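You operate a simulated robot arm through the tools that you are given. There is no shell and no other tool.

The job below is to be done with a simulated robot arm. You get a single attempt, and the scene is never put back.

## Task
Wax the slide strip of the block holder with the green pad.
Fine: take the wax from the tin; put the pad back and the lid on the wax tin. Set down upright: green pad. A coat counts when it lies all over at full strength: go over it till it gets no stronger.

Only the result counts: the job must be done as asked and must still hold three seconds after the hand-in. Knocking over, shifting, dropping, spilling or breaking anything else fails it. Lids that push on must go on centred and level and be pressed home; caps that screw on are set level and turned clockwise until they are tight.

## Robot
A 6-joint arm with a two-finger parallel gripper, fixed in place. Base frame: the origin is at the foot of the arm, x ahead of it, y to its left, z up. Readings come in mm, rad, newtons and seconds.
With the tool pointing down near the work surface it reaches from about 260 to 680 mm from the base axis. Its first joint turns from -1.152 to 1.152 rad. Payload 2.9 kg.
The tool frame sits at the grasp point between the pads (the TCP): z along the fingers, y along the line on which they close. The tips reach 30 mm beyond it. The gripper opens to 110 mm. The fingers are 20 mm wide and 10 mm thick; the gripper's body (48 by 112 mm) begins 55 mm behind the TCP.
Orientation is that of the tool frame in the base frame, as [roll, pitch, yaw] about the fixed x, y, z axes, in that order (R = Rz(yaw) Ry(pitch) Rx(roll)). With the fingers straight down and closing along the base's y, the tool's x points along the base's -x, its y along +y and its z along -z.

## Interface
- The arm moves only by the tool apply_moves. Its argument "plan" is a list of rows, each a list of 6 numbers: the shift along the tool's x, y, z in mm, then the turn, a rotation vector about the tool's x, y, z in rad. In form: [[x, y, z, rx, ry, rz], ...]. A call has 1 to 20 rows; each row is the pose to reach, as a shift and turn from the pose commanded when the call began, along the tool's axes at that moment. "jaw" is the gripper command, from -1 (fully open) to 1 (shut), values between in proportion, set as the call begins (left out, the last holds). A row lasts 0.2 s, in which the tool goes at most 50 mm and 0.15 rad; a call with a longer step from one row to the next is refused whole, and so is a gripper value outside its range. A pose out of reach is approached as far as the arm can. The call stops where the force on the tool passes 70 N (or 10 N more than at its start, if that is more) or the arm is blocked; 0.2 s more then pass. Each finger travels about 108 mm/s and halts on what it meets, pressing with about 23 N; the grip force reading is that of the motor and also rises with nothing between the fingers. The clock runs only during rows and for 0.2 s after the last one: add rows that repeat a pose to give the fingers time. It gives the time, the measured TCP pose, the force on the tool (base axes), the opening and the grip force at its end, in the units of the frame above (readings bear some noise), with the torque about the TCP (base axes, N m) and any sound that the robot's microphone picked up.
- Cameras (640 x 400 px; columns grow to the right, rows downward): "scene" is fixed at [101.3, 450.4, 1395]; the picture's right is [-0.61, -0.79, 0.00], its down [-0.40, 0.31, -0.86] and it looks along [0.68, -0.53, -0.51] (base axes); focal length 320 px, centre (320, 200). "wrist" rides on the gripper at [72, 17, -103] in the tool frame; the picture's right is [-0.23, 0.97, 0.00], its down [-0.76, -0.18, -0.62] and it looks along [-0.61, -0.14, 0.78] (tool axes); focal length 222 px, centre (320, 200). There is no depth. A picture from a camera that has moved, and an enlarged one, comes with that camera's place and axes in the base frame and with its lens. The place of the scene camera against the robot may be out by one fixed shift of up to 18 mm in any direction.
- camera(camera): a new picture of that camera. No time passes.
- zoom(camera, box): a new picture of the part [left, top, right, bottom] of that camera's present view, enlarged. No time passes.
- close_job(): hands the job in; it is judged then, once.

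Places have to be worked out from the pictures, the camera data and where the tool is seen. Open the gripper and draw the arm clear of the work before you hand the job in, unless the task says otherwise.

The tools are called after "Call:" as a command line: name --pt "numbers of a row" for each row, then --argument value for the rest, lists and objects as JSON in quotes. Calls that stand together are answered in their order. apply_moves: Moves the arm, as the interface text tells. Its arguments: {"type":"object","properties":{"plan":{"type":"array"},"jaw":{"type":"number"}},"required":["plan"]} The other tools are called the same way: camera (camera) takes a picture; zoom (camera, box) takes an enlarged picture of a part of a camera's view; close_job () hands the job in.

At the start:

```text
time: 0.0
ee_pos: [459.9, 177.8, 1139.5]
tcp_rot: [3.14, 0.0, 3.141]
wrist_force: [0.7, 0.0, -0.1]
ft_torque: [0.02, 0.04, 0.0]
opening: 110.0
grasp_force: 0.2
```

scene: 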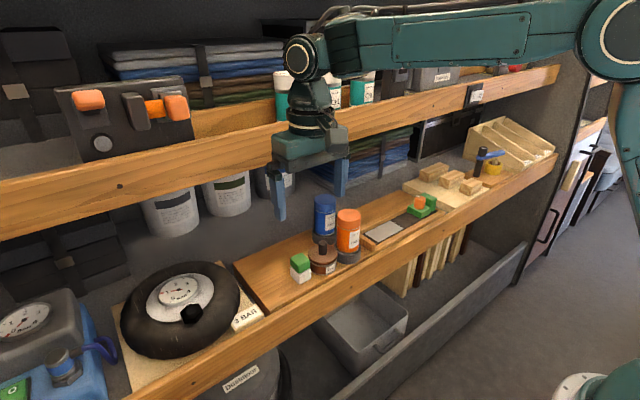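
wrist: 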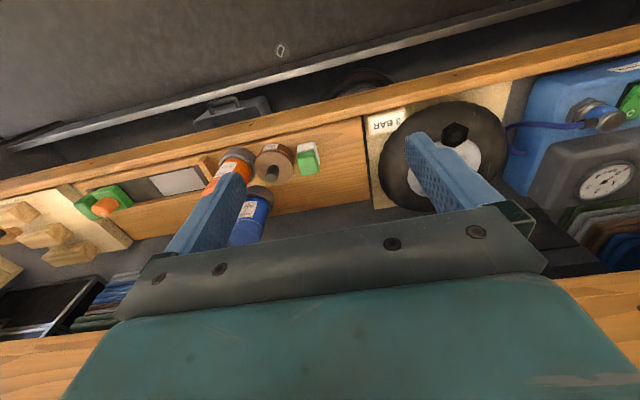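

I start by looking closer at the bench area in both cameras to identify the items.

Call:
zoom --camera "scene" --box '[230, 170, 470, 320]'

Call:
zoom --camera "wrist" --box '[60, 120, 380, 320]'

Call:
zoom --camera "scene" --box '[360, 120, 560, 245]'

```text
2.67 times, centred on (350, 245) of scene
camera zoom: at [101.3, 450.4, 1395.0], right [-0.61, -0.79, 0.0], down [-0.4, 0.31, -0.86], along [0.68, -0.53, -0.51], focal length 852 px, centre (240, 80)
```

zoom: 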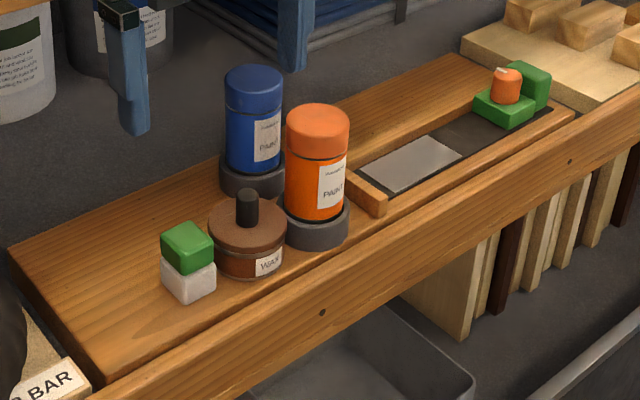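

```text
2.00 times, centred on (220, 220) of wrist
camera zoom: at [388.2, 194.7, 1241.0], right [0.23, 0.97, 0.0], down [0.76, -0.18, 0.62], along [0.61, -0.14, -0.78], focal length 444 px, centre (520, 160)
```

zoom: 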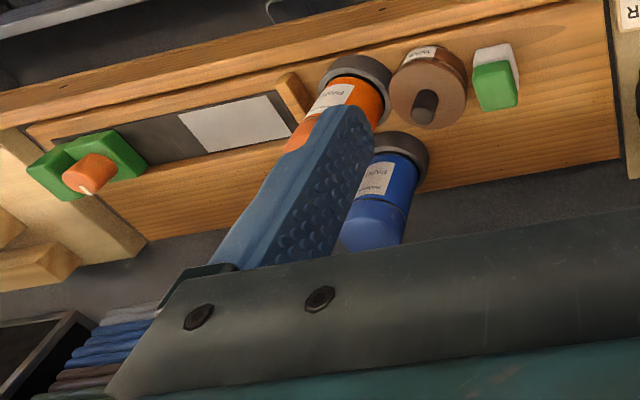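

```text
3.20 times, centred on (460, 182) of scene
camera zoom: at [101.3, 450.4, 1395.0], right [-0.61, -0.79, 0.0], down [-0.4, 0.31, -0.86], along [0.68, -0.53, -0.51], focal length 1022 px, centre (-128, 256)
```

zoom: 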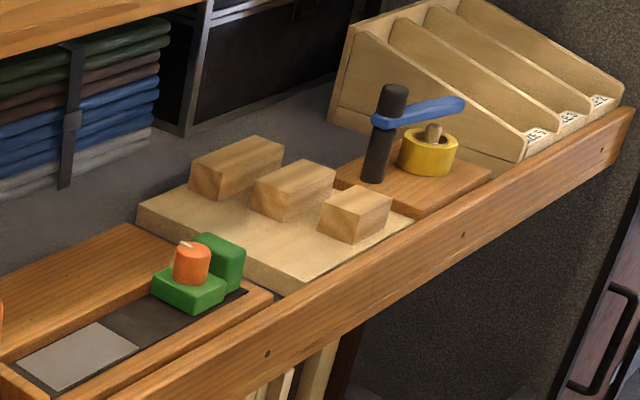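

The bench objects seem to lie along x≈577: pad near y≈136, wax tin y≈66, grey strip y≈-155, green slider y≈-310. I move sideways while staying high and look from nearer.

Call:
apply_moves --pt "5 -46 10 0 0 0" --pt "10 -92 20 0 0 0" --pt "15 -138 30 0 0 0" --pt "20 -184 40 0 0 0" --pt "25 -230 50 0 0 0" --pt "30 -270 60 0 0 0" --pt "30 -270 60 0 0 0" --jaw -1

Call:
camera --camera "wrist"

Call:
camera --camera "scene"

```text
time: 1.6
ee_pos: [425.9, -92.3, 1078.8]
tcp_rot: [-3.141, 0.0, 3.141]
wrist_force: [-0.6, 0.3, -0.5]
ft_torque: [0.0, 0.02, 0.01]
opening: 110.1
grasp_force: 0.1
```

```text
taken
camera wrist: at [353.6, -76.0, 1181.7], right [0.23, 0.97, 0.0], down [0.76, -0.18, 0.62], along [0.61, -0.14, -0.78], focal length 222 px, centre (320, 200)
```

wrist: 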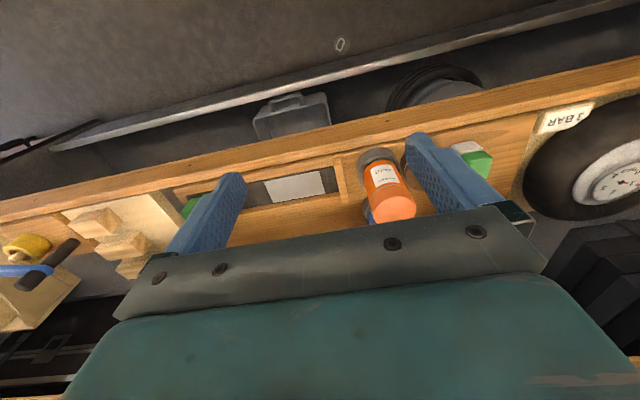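

```text
taken
```

scene: 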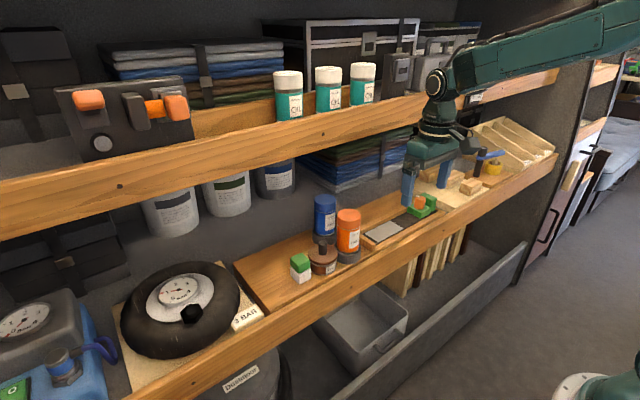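

I zoom in to the strip area and the wax/pad area.

Call:
zoom --camera "wrist" --box '[160, 130, 360, 255]'

Call:
zoom --camera "scene" --box '[340, 180, 450, 250]'

Call:
zoom --camera "scene" --box '[270, 220, 380, 290]'

```text
3.20 times, centred on (260, 192) of wrist
camera zoom: at [353.6, -76.0, 1181.7], right [0.23, 0.97, 0.0], down [0.76, -0.18, 0.62], along [0.61, -0.14, -0.78], focal length 711 px, centre (512, 224)
```

zoom: 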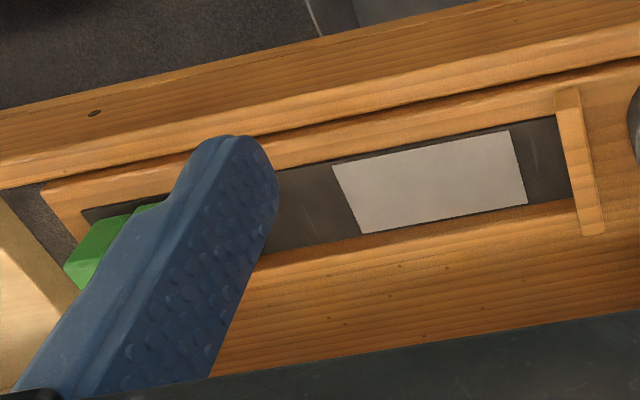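

```text
5.71 times, centred on (395, 215) of scene
camera zoom: at [101.4, 450.4, 1395.0], right [-0.61, -0.79, 0.0], down [-0.4, 0.31, -0.86], along [0.68, -0.53, -0.51], focal length 1826 px, centre (-109, 114)
```

zoom: 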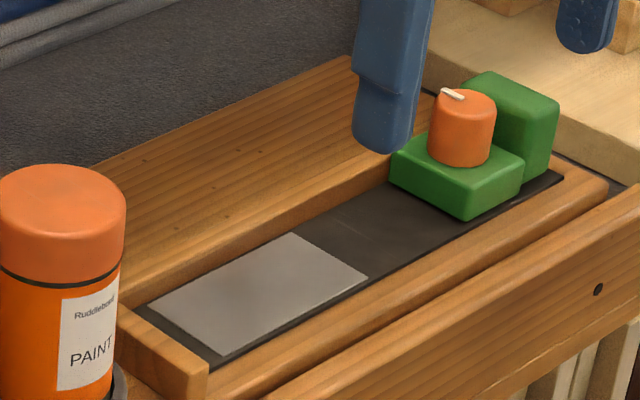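

```text
5.71 times, centred on (325, 255) of scene
camera zoom: at [101.4, 450.4, 1395.0], right [-0.61, -0.79, 0.0], down [-0.4, 0.31, -0.86], along [0.68, -0.53, -0.51], focal length 1826 px, centre (291, -114)
```

zoom: 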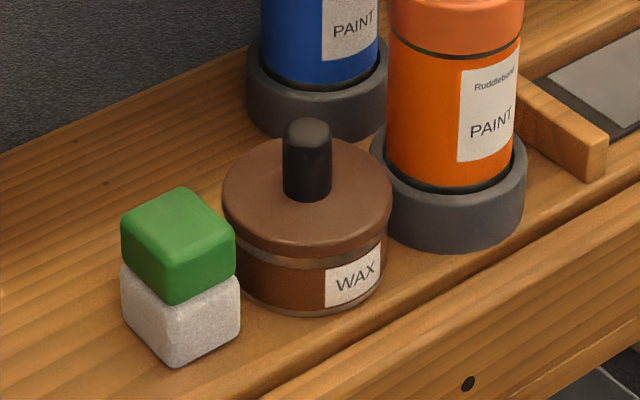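

The light grey plate in the channel is the slide strip; the pad has a green grip on white felt, and the tin has a knobbed lid. I go over to view tin and pad from nearer with the wrist camera.

Call:
apply_moves --pt "-10 40 10 0 0 0" --pt "-20 85 25 0 0 0" --pt "-30 125 45 0 0 0" --pt "-40 165 60 0 0 0" --pt "-50 187 79 0 0 0" --pt "-50 187 79 0 0 0" --pt "-50 187 79 0 0 0"

Call:
camera --camera "wrist"

Call:
zoom --camera "wrist" --box '[180, 80, 436, 240]'

Call:
camera --camera "scene"

```text
time: 3.2
ee_pos: [481.8, 97.4, 1000.4]
tcp_rot: [-3.141, 0.0, -3.141]
wrist_force: [-0.1, 0.2, -0.3]
ft_torque: [0.02, -0.03, 0.0]
opening: 110.1
grasp_force: 0.1
```

```text
taken
camera wrist: at [408.8, 112.9, 1102.2], right [0.23, 0.97, 0.0], down [0.76, -0.18, 0.62], along [0.61, -0.14, -0.78], focal length 222 px, centre (320, 200)
```

wrist: 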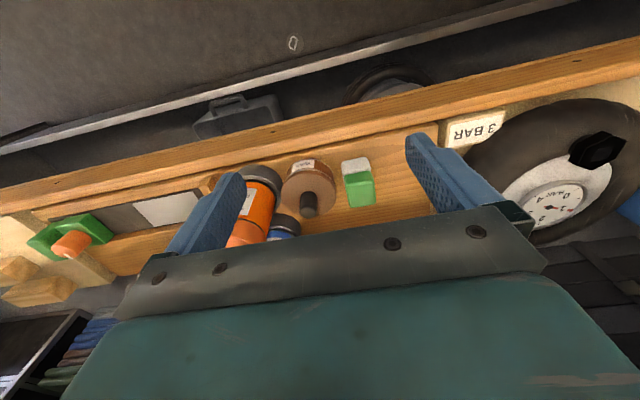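

```text
2.50 times, centred on (308, 160) of wrist
camera zoom: at [408.8, 112.9, 1102.2], right [0.23, 0.97, 0.0], down [0.76, -0.18, 0.62], along [0.61, -0.14, -0.78], focal length 555 px, centre (350, 300)
```

zoom: 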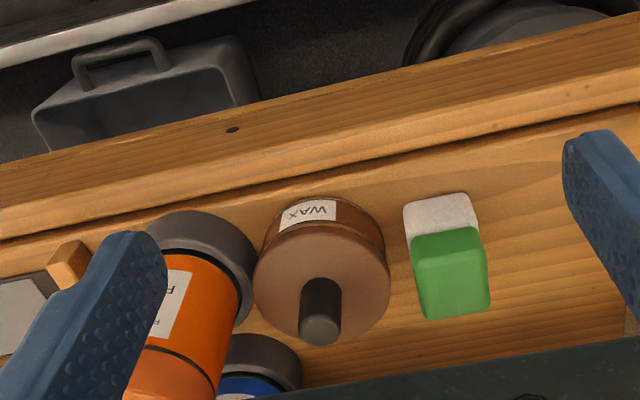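

```text
taken
```

scene: 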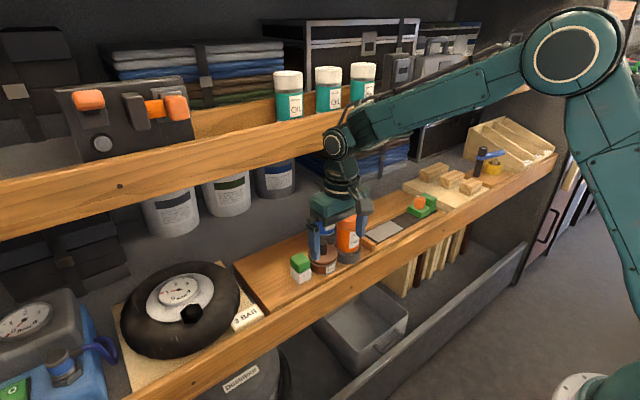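

I estimate the tin at about (578, 60) and the pad at about (580, 132). I descend a bit in front of them to triangulate better from a lower viewpoint.

Call:
apply_moves --pt "-10 8 30 0 0 0" --pt "-20 13 60 0 0 0" --pt "-20 13 60 0 0 0" --pt "-20 13 60 0 0 0"

Call:
camera --camera "wrist"

Call:
zoom --camera "wrist" --box '[200, 110, 424, 250]'

Call:
zoom --camera "scene" --box '[270, 180, 430, 280]'

```text
time: 4.2
ee_pos: [501.1, 110.0, 940.8]
tcp_rot: [3.141, 0.0, 3.141]
wrist_force: [-0.3, 0.1, -0.8]
ft_torque: [-0.01, -0.01, -0.02]
opening: 110.1
grasp_force: 0.0
```

```text
taken
camera wrist: at [428.5, 125.4, 1043.2], right [0.23, 0.97, 0.0], down [0.76, -0.18, 0.62], along [0.61, -0.14, -0.78], focal length 222 px, centre (320, 200)
```

wrist: 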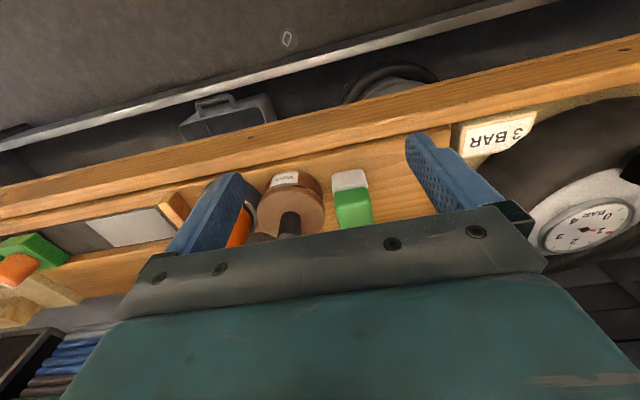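

```text
2.86 times, centred on (312, 180) of wrist
camera zoom: at [428.5, 125.4, 1043.2], right [0.23, 0.97, 0.0], down [0.76, -0.18, 0.62], along [0.61, -0.14, -0.78], focal length 635 px, centre (343, 257)
```

zoom: 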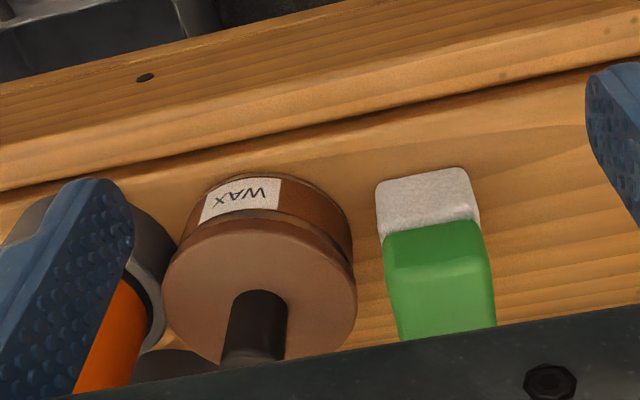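

```text
4.00 times, centred on (350, 230) of scene
camera zoom: at [101.3, 450.4, 1395.0], right [-0.61, -0.79, 0.0], down [-0.4, 0.31, -0.86], along [0.68, -0.53, -0.51], focal length 1278 px, centre (200, 80)
```

zoom: 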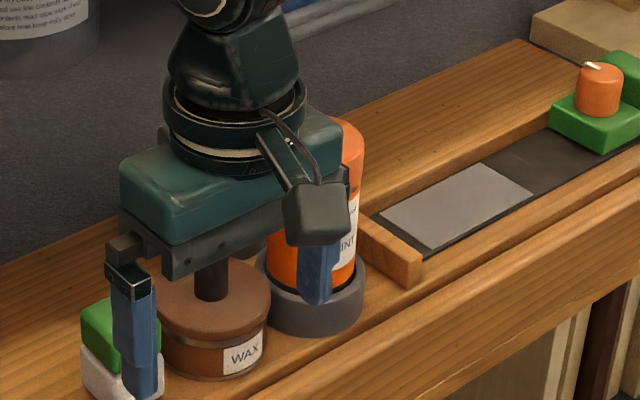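

Calibrating the scene camera against the fingertips gives lid top around (578, 59, 865), board around z≈828, and the orange can close by at (563,-8). I'll turn the tool 90° (closing along x, camera toward +y), so the body clears the can, and go above the free board at (600,200).

Call:
apply_moves --pt "0 9 -30 0 0 0.143" --pt "0 18 -60 0 0 0.286" --pt "-5 30 -80 0 0 0.428" --pt "-15 42 -80 0 0 0.571" --pt "-30 54 -80 0 0 0.714" --pt "-45 66 -80 0 0 0.857" --pt "-60 78 -80 0 0 1.0" --pt "-75 85 -80 0 0 1.142" --pt "-90 90 -80 0 0 1.285" --pt "-99 90 -80 0 0 1.428" --pt "-99 90 -80 0 0 1.571" --pt "-99 90 -80 0 0 1.571" --pt "-99 90 -80 0 0 1.571" --jaw -0.4

Call:
camera --camera "wrist"

Call:
camera --camera "scene"

```text
time: 6.2
ee_pos: [576.9, 199.3, 1023.0]
tcp_rot: [-3.115, 0.0, 1.895]
wrist_force: [-49.7, -11.8, 7.8]
ft_torque: [1.09, -5.53, -0.94]
opening: 76.9
grasp_force: 0.1
stopped in row 9: the force on the tool passed its limit at 107 N (the readings are from after the stop); the commanded pose is now the measured one
```

```text
taken
camera wrist: at [572.7, 272.7, 1124.2], right [1.0, 0.09, -0.03], down [0.09, -0.77, 0.63], along [0.04, -0.63, -0.78], focal length 222 px, centre (320, 200)
```

wrist: 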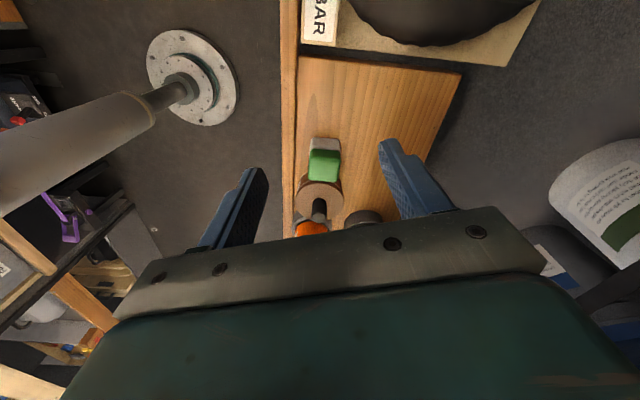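

```text
taken
```

scene: 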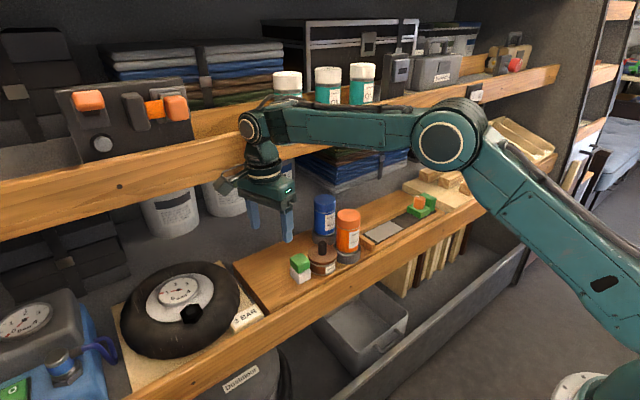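

The gripper body's side touched the upper shelf's front face (force −x, about 111 mm above the TCP, so the shelf front is near x≈632). I back off toward −x, level the tool and finish the turn, then go lower before advancing under the shelf.

Call:
apply_moves --pt "6.4 -19 0.5 0 0 0" --pt "12.7 -37.9 1 -0.027 0 0" --pt "22.3 -66.4 1.7 -0.027 0 0" --pt "22.3 -66.4 1.7 -0.027 0 0"

```text
time: 7.2
ee_pos: [510.2, 198.1, 1019.4]
tcp_rot: [3.137, -0.001, 1.896]
wrist_force: [0.4, 0.3, -0.3]
ft_torque: [0.0, 0.02, 0.03]
opening: 77.3
grasp_force: 0.2
```

Free again. I finish the turn to yaw π/2 and look around from here, lower.

Call:
apply_moves --pt "0 0 20 0.004 0 0.11" --pt "0 0 40 0.004 0 0.22" --pt "0 0 60 0.004 0 0.325" --pt "0 0 75 0.004 0 0.325" --pt "0 0 75 0.004 0 0.325"

Call:
camera --camera "wrist"

Call:
camera --camera "scene"

```text
time: 8.4
ee_pos: [510.3, 197.0, 946.9]
tcp_rot: [-3.141, -0.002, 1.569]
wrist_force: [0.6, 0.7, 0.8]
ft_torque: [0.0, 0.0, 0.02]
opening: 77.1
grasp_force: 0.0
```

```text
taken
camera wrist: at [527.5, 269.2, 1048.2], right [0.97, -0.23, 0.0], down [-0.18, -0.76, 0.62], along [-0.14, -0.61, -0.78], focal length 222 px, centre (320, 200)
```

wrist: 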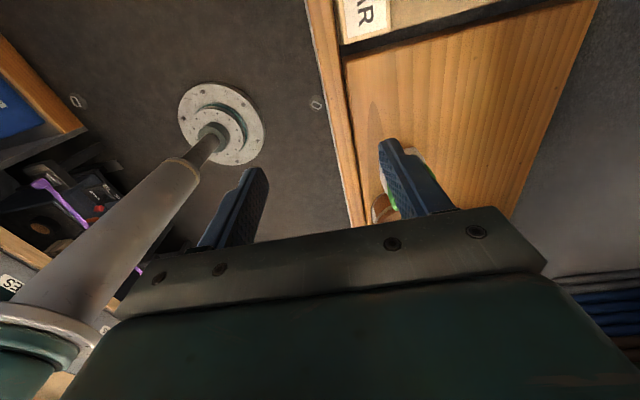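

```text
taken
```

scene: 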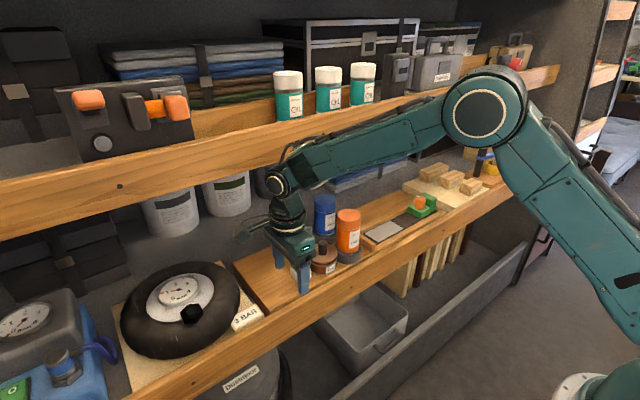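

Now tool x≈+Y, tool y≈+X. I advance in x at this lower height to (590, 205) with the force stop as a guard.

Call:
apply_moves --pt "2 20 0 0 0 0" --pt "4 40 5 0 0 0" --pt "6 55 10 0 0 0" --pt "8 68 15 0 0 0" --pt "8 80 20 0 0 0" --pt "8 80 20 0 0 0"

Call:
camera --camera "wrist"

Call:
camera --camera "scene"

```text
time: 9.8
ee_pos: [591.2, 207.8, 925.9]
tcp_rot: [3.141, -0.001, 1.571]
wrist_force: [0.8, 0.1, 0.7]
ft_torque: [-0.01, 0.0, 0.01]
opening: 77.3
grasp_force: 0.0
```

```text
taken
camera wrist: at [607.8, 278.0, 1028.6], right [0.97, -0.23, 0.0], down [-0.18, -0.76, 0.62], along [-0.14, -0.61, -0.78], focal length 222 px, centre (320, 200)
```

wrist: 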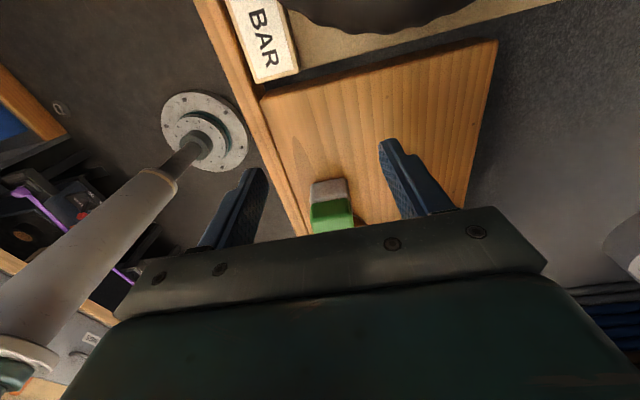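

```text
taken
```

scene: 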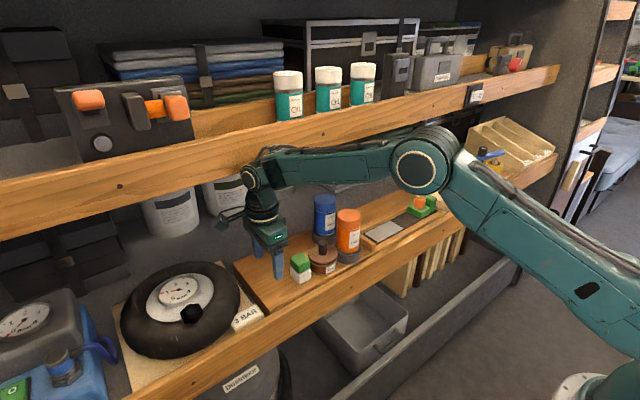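

No contact. I narrow the jaw and descend slowly over the free board to feel its height.

Call:
apply_moves --pt "0 0 15 0 0 0" --pt "0 0 30 0 0 0" --pt "0 0 42 0 0 0" --pt "0 0 48 0 0 0" --pt "0 0 52 0 0 0" --pt "0 0 55 0 0 0" --pt "0 0 55 0 0 0" --jaw 0.5

Call:
camera --camera "wrist"

Call:
zoom --camera "scene" --box '[220, 200, 380, 300]'

```text
time: 11.4
ee_pos: [591.8, 206.5, 871.4]
tcp_rot: [3.141, 0.001, 1.569]
wrist_force: [0.4, 0.0, -0.4]
ft_torque: [0.04, -0.03, -0.03]
opening: 27.7
grasp_force: 0.2
```

```text
taken
camera wrist: at [608.5, 278.6, 972.6], right [0.97, -0.23, 0.0], down [-0.18, -0.76, 0.62], along [-0.14, -0.61, -0.78], focal length 222 px, centre (320, 200)
```

wrist: 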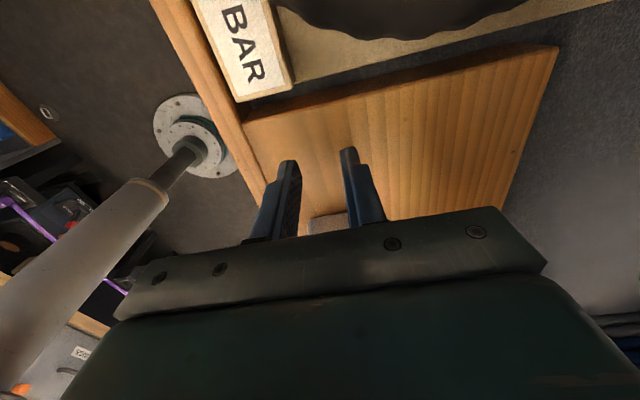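

```text
4.00 times, centred on (300, 250) of scene
camera zoom: at [101.3, 450.4, 1395.0], right [-0.61, -0.79, 0.0], down [-0.4, 0.31, -0.86], along [0.68, -0.53, -0.51], focal length 1278 px, centre (400, 0)
```

zoom: 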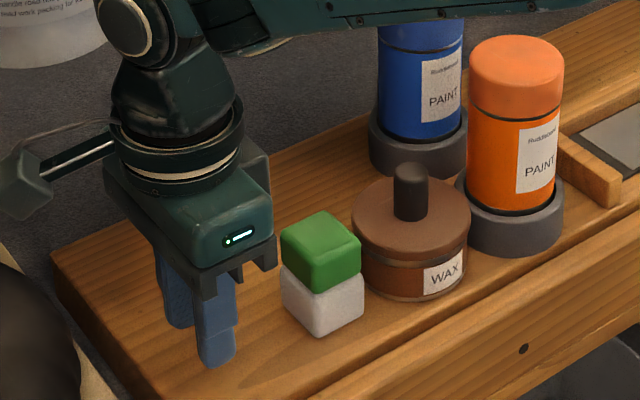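

The tips are still about 10 mm above the board; descending in 2 mm rows until contact.

Call:
apply_moves --pt "0 0 2 0 0 0" --pt "0 0 4 0 0 0" --pt "0 0 6 0 0 0" --pt "0 0 8 0 0 0" --pt "0 0 9 0 0 0" --pt "0 0 10 0 0 0" --pt "0 0 11 0 0 0" --pt "0 0 12 0 0 0"

```text
time: 13.2
ee_pos: [589.8, 207.2, 858.8]
tcp_rot: [3.141, -0.003, 1.571]
wrist_force: [-0.5, 0.1, 0.2]
ft_torque: [0.01, 0.01, -0.01]
opening: 27.6
grasp_force: 0.1
```

Call:
apply_moves --pt "0 0 1 0 0 0" --pt "0 0 2 0 0 0" --pt "0 0 3 0 0 0" --pt "0 0 4 0 0 0" --pt "0 0 5 0 0 0" --pt "0 0 6 0 0 0" --pt "0 0 7 0 0 0" --pt "0 0 8 0 0 0" --pt "0 0 9 0 0 0" --pt "0 0 10 0 0 0" --pt "0 0 11 0 0 0" --pt "0 0 12 0 0 0"

```text
time: 15.8
ee_pos: [590.3, 207.9, 853.0]
tcp_rot: [3.136, -0.005, 1.569]
wrist_force: [-6.5, -9.8, 42.0]
ft_torque: [-0.47, 1.02, 0.55]
opening: 30.8
grasp_force: 3.4
```

Contact felt: board top is at about z≈823 (tips 30 mm under the TCP). I lift off and go view the tin and pad from the +y side.

Call:
apply_moves --pt "0 0 -20 0 0 0" --pt "0 0 -60 0 0 0" --pt "0 0 -95 0 0 0" --pt "-20 -15 -95 0 0 0" --pt "-45 -15 -95 0 0 0" --pt "-60 -15 -95 0 0 0" --pt "-60 -15 -95 0 0 0" --pt "-60 -15 -95 0 0 0"

Call:
zoom --camera "wrist" --box '[240, 110, 400, 210]'

Call:
camera --camera "wrist"

Call:
zoom --camera "scene" --box '[220, 200, 380, 300]'

```text
time: 17.6
ee_pos: [576.0, 146.3, 941.7]
tcp_rot: [-3.141, -0.002, 1.572]
wrist_force: [-0.1, 0.2, 0.8]
ft_torque: [0.01, 0.02, -0.02]
opening: 27.6
grasp_force: 0.0
```

```text
4.00 times, centred on (320, 160) of wrist
camera zoom: at [593.1, 219.3, 1044.7], right [0.97, -0.23, 0.0], down [-0.18, -0.76, 0.62], along [-0.14, -0.61, -0.78], focal length 888 px, centre (320, 360)
```

zoom: 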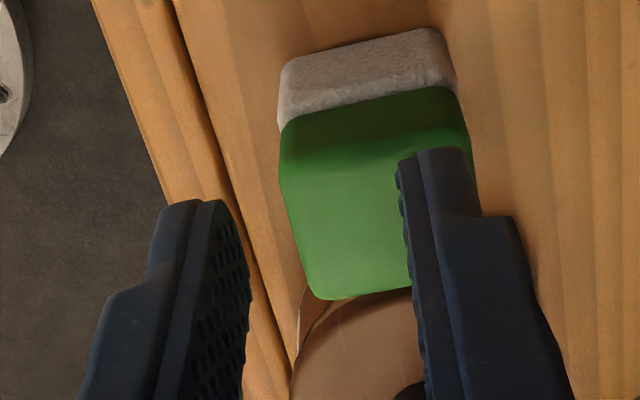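

```text
taken
camera wrist: at [593.1, 219.3, 1044.7], right [0.97, -0.23, 0.0], down [-0.18, -0.76, 0.62], along [-0.14, -0.61, -0.78], focal length 222 px, centre (320, 200)
```

wrist: 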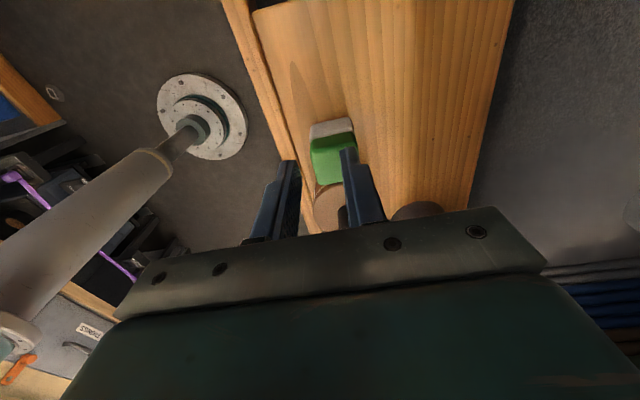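

```text
4.00 times, centred on (300, 250) of scene
camera zoom: at [101.3, 450.4, 1395.0], right [-0.61, -0.79, 0.0], down [-0.4, 0.31, -0.86], along [0.68, -0.53, -0.51], focal length 1278 px, centre (400, 0)
```

zoom: 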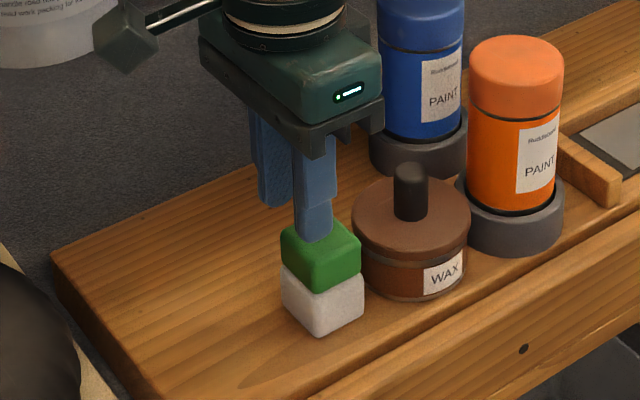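

Pad: about 40×38 mm at (585.5,122), green grip z≈858–881. Tin lid centre ≈(582,57), top z≈860, knob to ≈895. I open the jaw and go to view the tin more closely from +y.

Call:
apply_moves --pt "-15 0 -10 0 0 0" --pt "-35 4 -14 0 0 0" --pt "-55 6 -14 0 0 0" --pt "-55 6 -14 0 0 0" --pt "-55 6 -14 0 0 0" --jaw -0.3

Call:
camera --camera "wrist"

Call:
zoom --camera "wrist" --box '[240, 110, 400, 210]'

Call:
zoom --camera "scene" --box '[240, 180, 400, 280]'

```text
time: 18.8
ee_pos: [582.9, 91.4, 954.7]
tcp_rot: [-3.141, -0.002, 1.57]
wrist_force: [-0.3, -0.2, 0.0]
ft_torque: [0.0, -0.01, -0.03]
opening: 71.8
grasp_force: 0.0
```

```text
taken
camera wrist: at [598.7, 163.2, 1056.8], right [0.97, -0.23, 0.0], down [-0.18, -0.76, 0.62], along [-0.14, -0.61, -0.78], focal length 222 px, centre (320, 200)
```

wrist: 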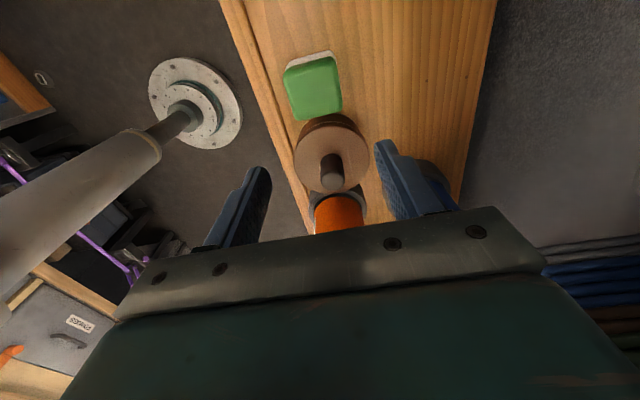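

```text
4.00 times, centred on (320, 160) of wrist
camera zoom: at [598.7, 163.2, 1056.8], right [0.97, -0.23, 0.0], down [-0.18, -0.76, 0.62], along [-0.14, -0.61, -0.78], focal length 888 px, centre (320, 360)
```

zoom: 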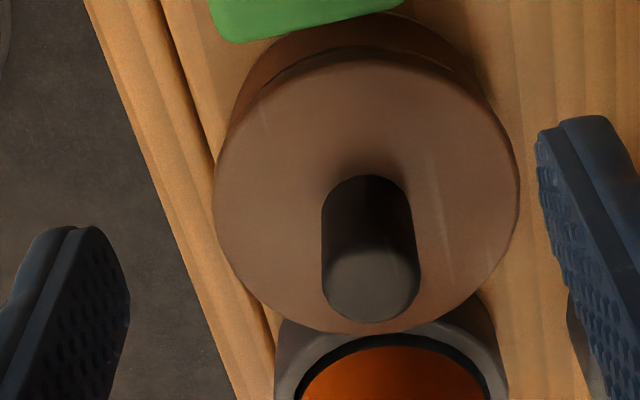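

```text
4.00 times, centred on (320, 230) of scene
camera zoom: at [101.3, 450.4, 1395.0], right [-0.61, -0.79, 0.0], down [-0.4, 0.31, -0.86], along [0.68, -0.53, -0.51], focal length 1278 px, centre (320, 80)
```

zoom: 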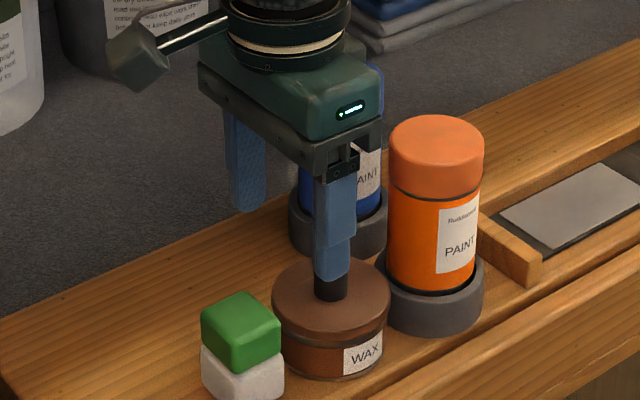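

Tin centre now judged (585, 57.5), lid top ≈860, knob top ≈898. I move over the knob with a 40 mm opening and lower part-way to check the alignment.

Call:
apply_moves --pt "-12 1 0 0 0 0" --pt "-24 2 0 0 0 0" --pt "-34.3 2.8 0 0 0 0" --pt "-34.3 2.8 0 0 0 0" --pt "-34.3 2.8 20 0 0 0" --pt "-34.3 2.8 36 0 0 0" --pt "-34.3 2.8 36 0 0 0" --pt "-34.3 2.8 36 0 0 0" --jaw 0.2

Call:
zoom --camera "wrist" --box '[240, 110, 400, 210]'

Call:
zoom --camera "scene" --box '[240, 180, 400, 280]'

```text
time: 20.6
ee_pos: [582.9, 58.9, 918.6]
tcp_rot: [3.141, -0.001, 1.57]
wrist_force: [-0.9, 0.2, 0.2]
ft_torque: [0.0, 0.0, -0.02]
opening: 43.9
grasp_force: 0.0
```

```text
4.00 times, centred on (320, 160) of wrist
camera zoom: at [599.8, 130.2, 1020.9], right [0.97, -0.23, 0.0], down [-0.18, -0.76, 0.62], along [-0.14, -0.61, -0.78], focal length 888 px, centre (320, 360)
```

zoom: 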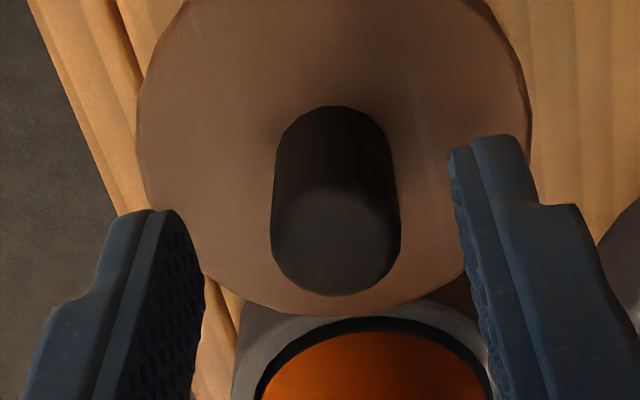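

```text
4.00 times, centred on (320, 230) of scene
camera zoom: at [101.3, 450.4, 1395.0], right [-0.61, -0.79, 0.0], down [-0.4, 0.31, -0.86], along [0.68, -0.53, -0.51], focal length 1278 px, centre (320, 80)
```

zoom: 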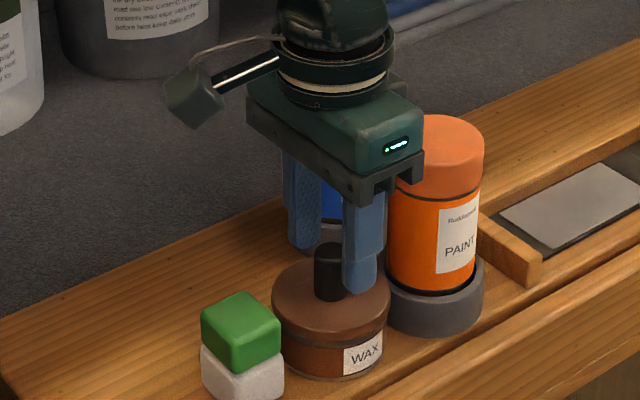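

The knob is about 2.5 mm further +x than the finger midline; y is fine. I correct and lower to get the tips around the knob.

Call:
apply_moves --pt "-0.6 2.5 0 0 0 0" --pt "-0.6 2.5 6 0 0 0" --pt "-0.6 2.5 12 0 0 0" --pt "-0.6 2.5 18 0 0 0" --pt "-0.6 2.5 18 0 0 0"

Call:
zoom --camera "wrist" --box '[240, 110, 400, 210]'

Call:
zoom --camera "scene" --box '[280, 210, 376, 270]'

```text
time: 21.8
ee_pos: [587.3, 57.6, 900.9]
tcp_rot: [-3.139, 0.0, 1.57]
wrist_force: [-1.1, 0.0, 0.1]
ft_torque: [-0.05, -0.01, -0.01]
opening: 43.8
grasp_force: 0.1
```

```text
4.00 times, centred on (320, 160) of wrist
camera zoom: at [603.7, 128.6, 1002.9], right [0.97, -0.23, 0.0], down [-0.18, -0.76, 0.62], along [-0.14, -0.61, -0.78], focal length 888 px, centre (320, 360)
```

zoom: 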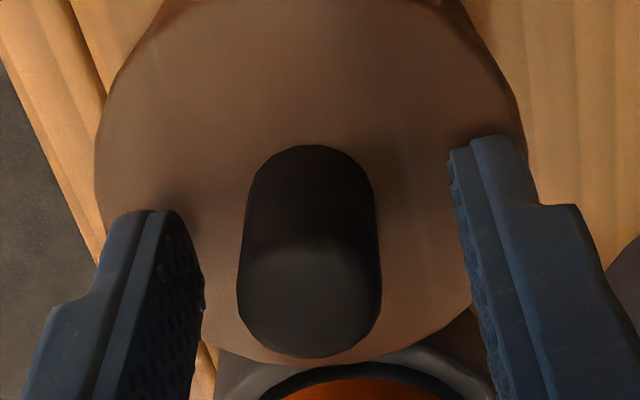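

```text
6.67 times, centred on (328, 240) of scene
camera zoom: at [101.3, 450.4, 1395.0], right [-0.61, -0.79, 0.0], down [-0.4, 0.31, -0.86], along [0.68, -0.53, -0.51], focal length 2130 px, centre (267, -67)
```

zoom: 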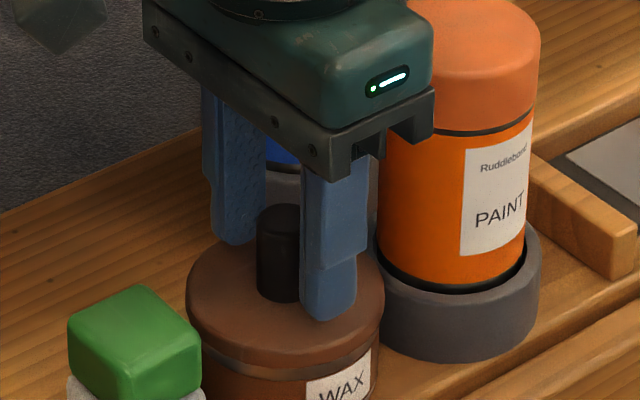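

Nearly centred, about 1.5 mm to correct back. I correct and close stepwise to 25 mm opening first.

Call:
apply_moves --pt "0.8 -1.5 0 0 0 0" --pt "0.8 -1.5 0 0 0 0" --pt "0.8 -1.5 0 0 0 0" --jaw 0.53

Call:
zoom --camera "wrist" --box '[240, 110, 400, 210]'

```text
time: 22.6
ee_pos: [584.9, 57.2, 899.6]
tcp_rot: [-3.141, -0.003, 1.571]
wrist_force: [-0.3, -0.3, -0.4]
ft_torque: [0.01, -0.01, 0.03]
opening: 25.8
grasp_force: 0.0
```

```text
4.00 times, centred on (320, 160) of wrist
camera zoom: at [602.1, 129.7, 1003.2], right [0.97, -0.23, 0.0], down [-0.18, -0.76, 0.62], along [-0.14, -0.61, -0.78], focal length 888 px, centre (320, 360)
```

zoom: 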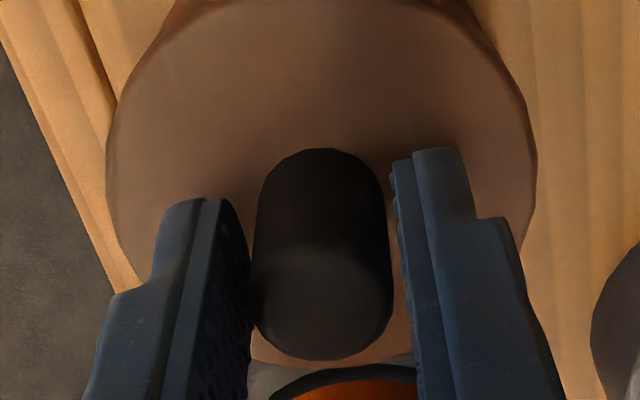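

Well centred. I close on the knob.

Call:
apply_moves --pt "0 0 0 0 0 0" --pt "0 0 0 0 0 0" --pt "0 0 0 0 0 0" --jaw 1

Call:
zoom --camera "wrist" --box '[240, 110, 400, 210]'

```text
time: 23.4
ee_pos: [584.8, 58.3, 900.2]
tcp_rot: [3.142, -0.002, 1.571]
wrist_force: [-0.4, -0.4, 1.5]
ft_torque: [-0.02, 0.07, -0.01]
opening: 20.2
grasp_force: 22.6
```

```text
4.00 times, centred on (320, 160) of wrist
camera zoom: at [602.1, 129.6, 1003.3], right [0.97, -0.23, 0.0], down [-0.18, -0.76, 0.62], along [-0.14, -0.61, -0.78], focal length 888 px, centre (320, 360)
```

zoom: 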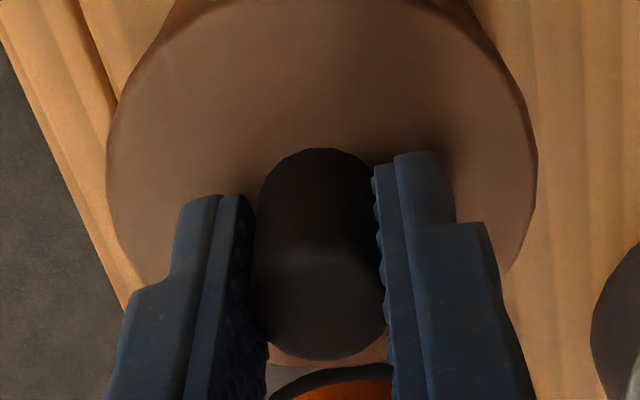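

Gripped (20 mm, 23 N) with no shift. I lift straight up slowly and watch the force.

Call:
apply_moves --pt "0 0 -1 0 0 0" --pt "0 0 -2 0 0 0" --pt "0 0 -4 0 0 0" --pt "0 0 -6 0 0 0"

Call:
zoom --camera "scene" --box '[280, 210, 376, 270]'

```text
time: 24.4
ee_pos: [584.1, 57.3, 907.5]
tcp_rot: [-3.141, -0.001, 1.57]
wrist_force: [0.2, -0.9, -0.8]
ft_torque: [-0.01, -0.02, 0.06]
opening: 19.9
grasp_force: 22.8
heard: snap
```

```text
6.67 times, centred on (328, 240) of scene
camera zoom: at [101.3, 450.4, 1395.0], right [-0.61, -0.79, 0.0], down [-0.4, 0.31, -0.86], along [0.68, -0.53, -0.51], focal length 2130 px, centre (267, -67)
```

zoom: 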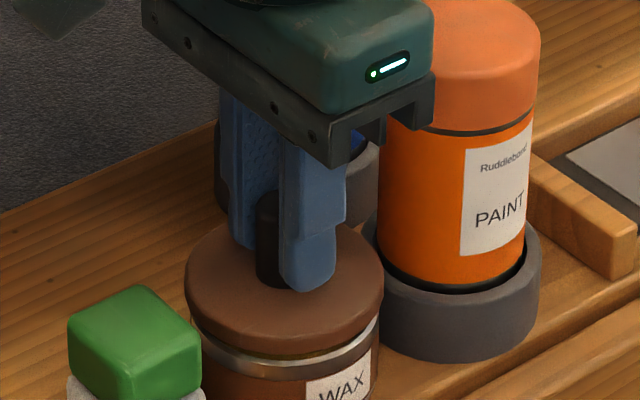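

The lid snapped free. I lift to clear the pad and carry it to the free board at about (600,195).

Call:
apply_moves --pt "0 0 -15 0 0 0" --pt "0 0 -30 0 0 0" --pt "0 0 -47 0 0 0" --pt "10 2 -49 0 0 0" --pt "30 4 -49 0 0 0" --pt "55 6 -49 0 0 0" --pt "80 9 -49 0 0 0" --pt "105 12 -49 0 0 0" --pt "125 15 -49 0 0 0" --pt "137 15 -49 0 0 0" --pt "137 15 -49 0 0 0" --pt "137 15 -30 0 0 0" --pt "137 15 -10 0 0 0" --pt "137 15 5 0 0 0" --pt "137 15 5 0 0 0"

Call:
zoom --camera "scene" --box '[220, 200, 380, 300]'

Call:
camera --camera "wrist"

```text
time: 27.6
ee_pos: [600.3, 193.5, 901.8]
tcp_rot: [-3.141, -0.001, 1.57]
wrist_force: [0.6, -1.2, -0.7]
ft_torque: [-0.02, -0.02, -0.02]
opening: 20.3
grasp_force: 22.7
```

```text
4.00 times, centred on (300, 250) of scene
camera zoom: at [101.3, 450.4, 1395.0], right [-0.61, -0.79, 0.0], down [-0.4, 0.31, -0.86], along [0.68, -0.53, -0.51], focal length 1278 px, centre (400, 0)
```

zoom: 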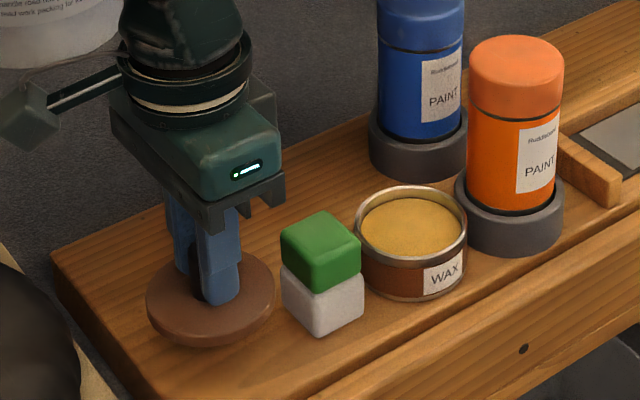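

```text
taken
camera wrist: at [618.0, 265.8, 1003.2], right [0.97, -0.23, 0.0], down [-0.18, -0.76, 0.62], along [-0.14, -0.61, -0.78], focal length 222 px, centre (320, 200)
```

wrist: 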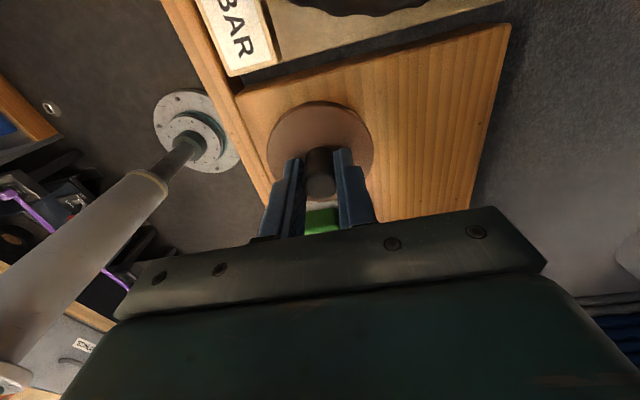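

The tin is open and the wax is visible. I lower the lid gently toward the board.

Call:
apply_moves --pt "0 0 8 0 0 0" --pt "0 0 14 0 0 0" --pt "0 0 18 0 0 0" --pt "0 0 20 0 0 0" --pt "0 0 21 0 0 0" --pt "0 0 22 0 0 0" --pt "0 0 22 0 0 0"

Call:
zoom --camera "scene" --box '[220, 230, 316, 290]'

```text
time: 29.2
ee_pos: [599.9, 195.5, 880.6]
tcp_rot: [3.14, -0.001, 1.571]
wrist_force: [-0.4, -0.2, -0.4]
ft_torque: [0.02, 0.02, 0.08]
opening: 19.8
grasp_force: 23.0
```

```text
6.67 times, centred on (268, 260) of scene
camera zoom: at [101.3, 450.4, 1395.0], right [-0.61, -0.79, 0.0], down [-0.4, 0.31, -0.86], along [0.68, -0.53, -0.51], focal length 2130 px, centre (667, -200)
```

zoom: 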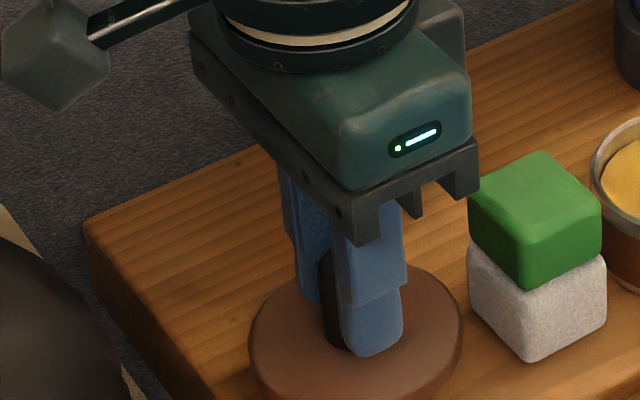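

Call:
apply_moves --pt "0 0 1 0 0 0" --pt "0 0 2 0 0 0" --pt "0 0 3 0 0 0" --pt "0 0 4 0 0 0" --pt "0 0 5 0 0 0"

Call:
zoom --camera "scene" --box '[220, 240, 316, 300]'

```text
time: 30.4
ee_pos: [601.1, 194.6, 875.9]
tcp_rot: [3.141, -0.003, 1.571]
wrist_force: [0.4, 0.0, -0.6]
ft_torque: [-0.01, -0.02, 0.01]
opening: 20.3
grasp_force: 22.8
```

```text
6.67 times, centred on (268, 270) of scene
camera zoom: at [101.3, 450.4, 1395.0], right [-0.61, -0.79, 0.0], down [-0.4, 0.31, -0.86], along [0.68, -0.53, -0.51], focal length 2130 px, centre (667, -267)
```

zoom: 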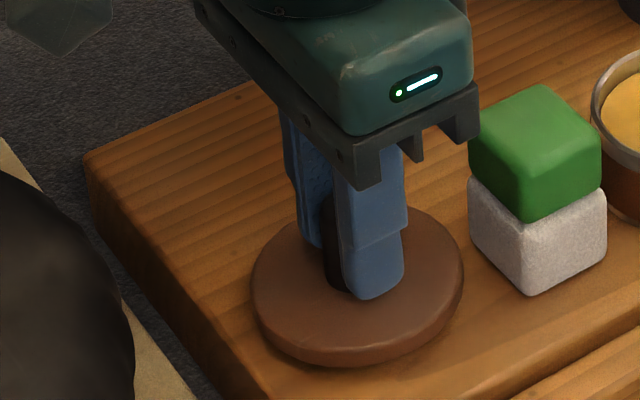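

No contact yet, but it is very close. I continue in 1 mm rows.

Call:
apply_moves --pt "0 0 1 0 0 0" --pt "0 0 2 0 0 0" --pt "0 0 3 0 0 0" --pt "0 0 4 0 0 0" --pt "0 0 4 0 0 0"

Call:
zoom --camera "scene" --box '[220, 240, 316, 300]'

```text
time: 31.6
ee_pos: [601.1, 195.1, 871.8]
tcp_rot: [3.142, 0.0, 1.573]
wrist_force: [0.1, 0.2, -0.2]
ft_torque: [0.0, -0.01, 0.01]
opening: 19.6
grasp_force: 22.7
```

```text
6.67 times, centred on (268, 270) of scene
camera zoom: at [101.3, 450.4, 1395.0], right [-0.61, -0.79, 0.0], down [-0.4, 0.31, -0.86], along [0.68, -0.53, -0.51], focal length 2130 px, centre (667, -267)
```

zoom: 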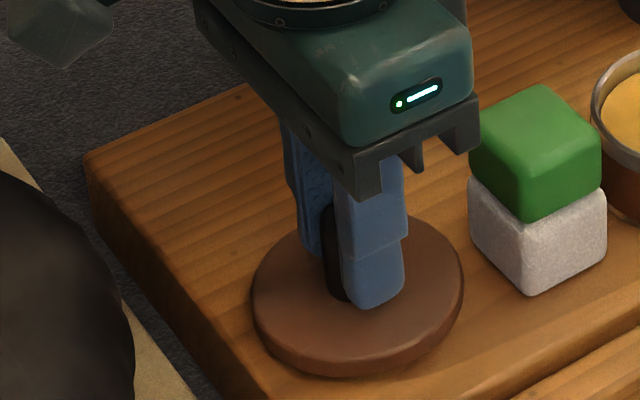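

Call:
apply_moves --pt "0 0 1 0 0 0" --pt "0 0 2 0 0 0" --pt "0 0 3 0 0 0" --pt "0 0 3 0 0 0"

Call:
zoom --camera "scene" --box '[220, 240, 316, 300]'

```text
time: 32.6
ee_pos: [599.2, 194.2, 867.9]
tcp_rot: [3.141, -0.001, 1.571]
wrist_force: [0.1, -1.1, -0.2]
ft_torque: [0.02, -0.02, -0.01]
opening: 20.0
grasp_force: 22.4
```

```text
6.67 times, centred on (268, 270) of scene
camera zoom: at [101.3, 450.4, 1395.0], right [-0.61, -0.79, 0.0], down [-0.4, 0.31, -0.86], along [0.68, -0.53, -0.51], focal length 2130 px, centre (667, -267)
```

zoom: 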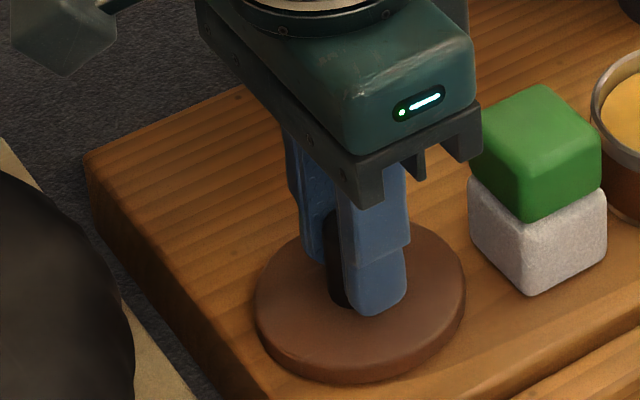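

Call:
apply_moves --pt "0 0 1 0 0 0" --pt "0 0 2 0 0 0" --pt "0 0 3 0 0 0" --pt "0 0 3 0 0 0"

Call:
zoom --camera "scene" --box '[220, 240, 316, 300]'

```text
time: 33.6
ee_pos: [600.2, 195.4, 865.4]
tcp_rot: [-3.141, -0.003, 1.569]
wrist_force: [-1.2, -1.7, 2.2]
ft_torque: [-0.04, 0.01, -0.02]
opening: 20.1
grasp_force: 22.5
```

```text
6.67 times, centred on (268, 270) of scene
camera zoom: at [101.3, 450.4, 1395.1], right [-0.61, -0.79, 0.0], down [-0.4, 0.31, -0.86], along [0.68, -0.53, -0.51], focal length 2130 px, centre (667, -267)
```

zoom: 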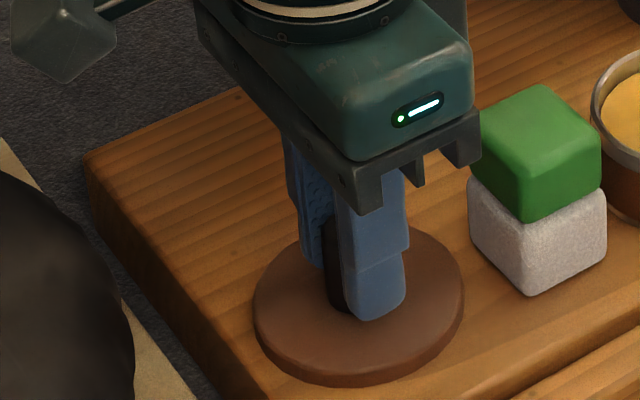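

A first hint of contact (Fz≈2 N). One more mm to confirm before releasing.

Call:
apply_moves --pt "0 0 1 0 0 0" --pt "0 0 1 0 0 0"

```text
time: 34.2
ee_pos: [601.3, 194.4, 864.9]
tcp_rot: [3.139, -0.001, 1.57]
wrist_force: [-5.6, 0.1, 14.2]
ft_torque: [-0.07, 0.19, 0.03]
opening: 19.9
grasp_force: 23.0
```

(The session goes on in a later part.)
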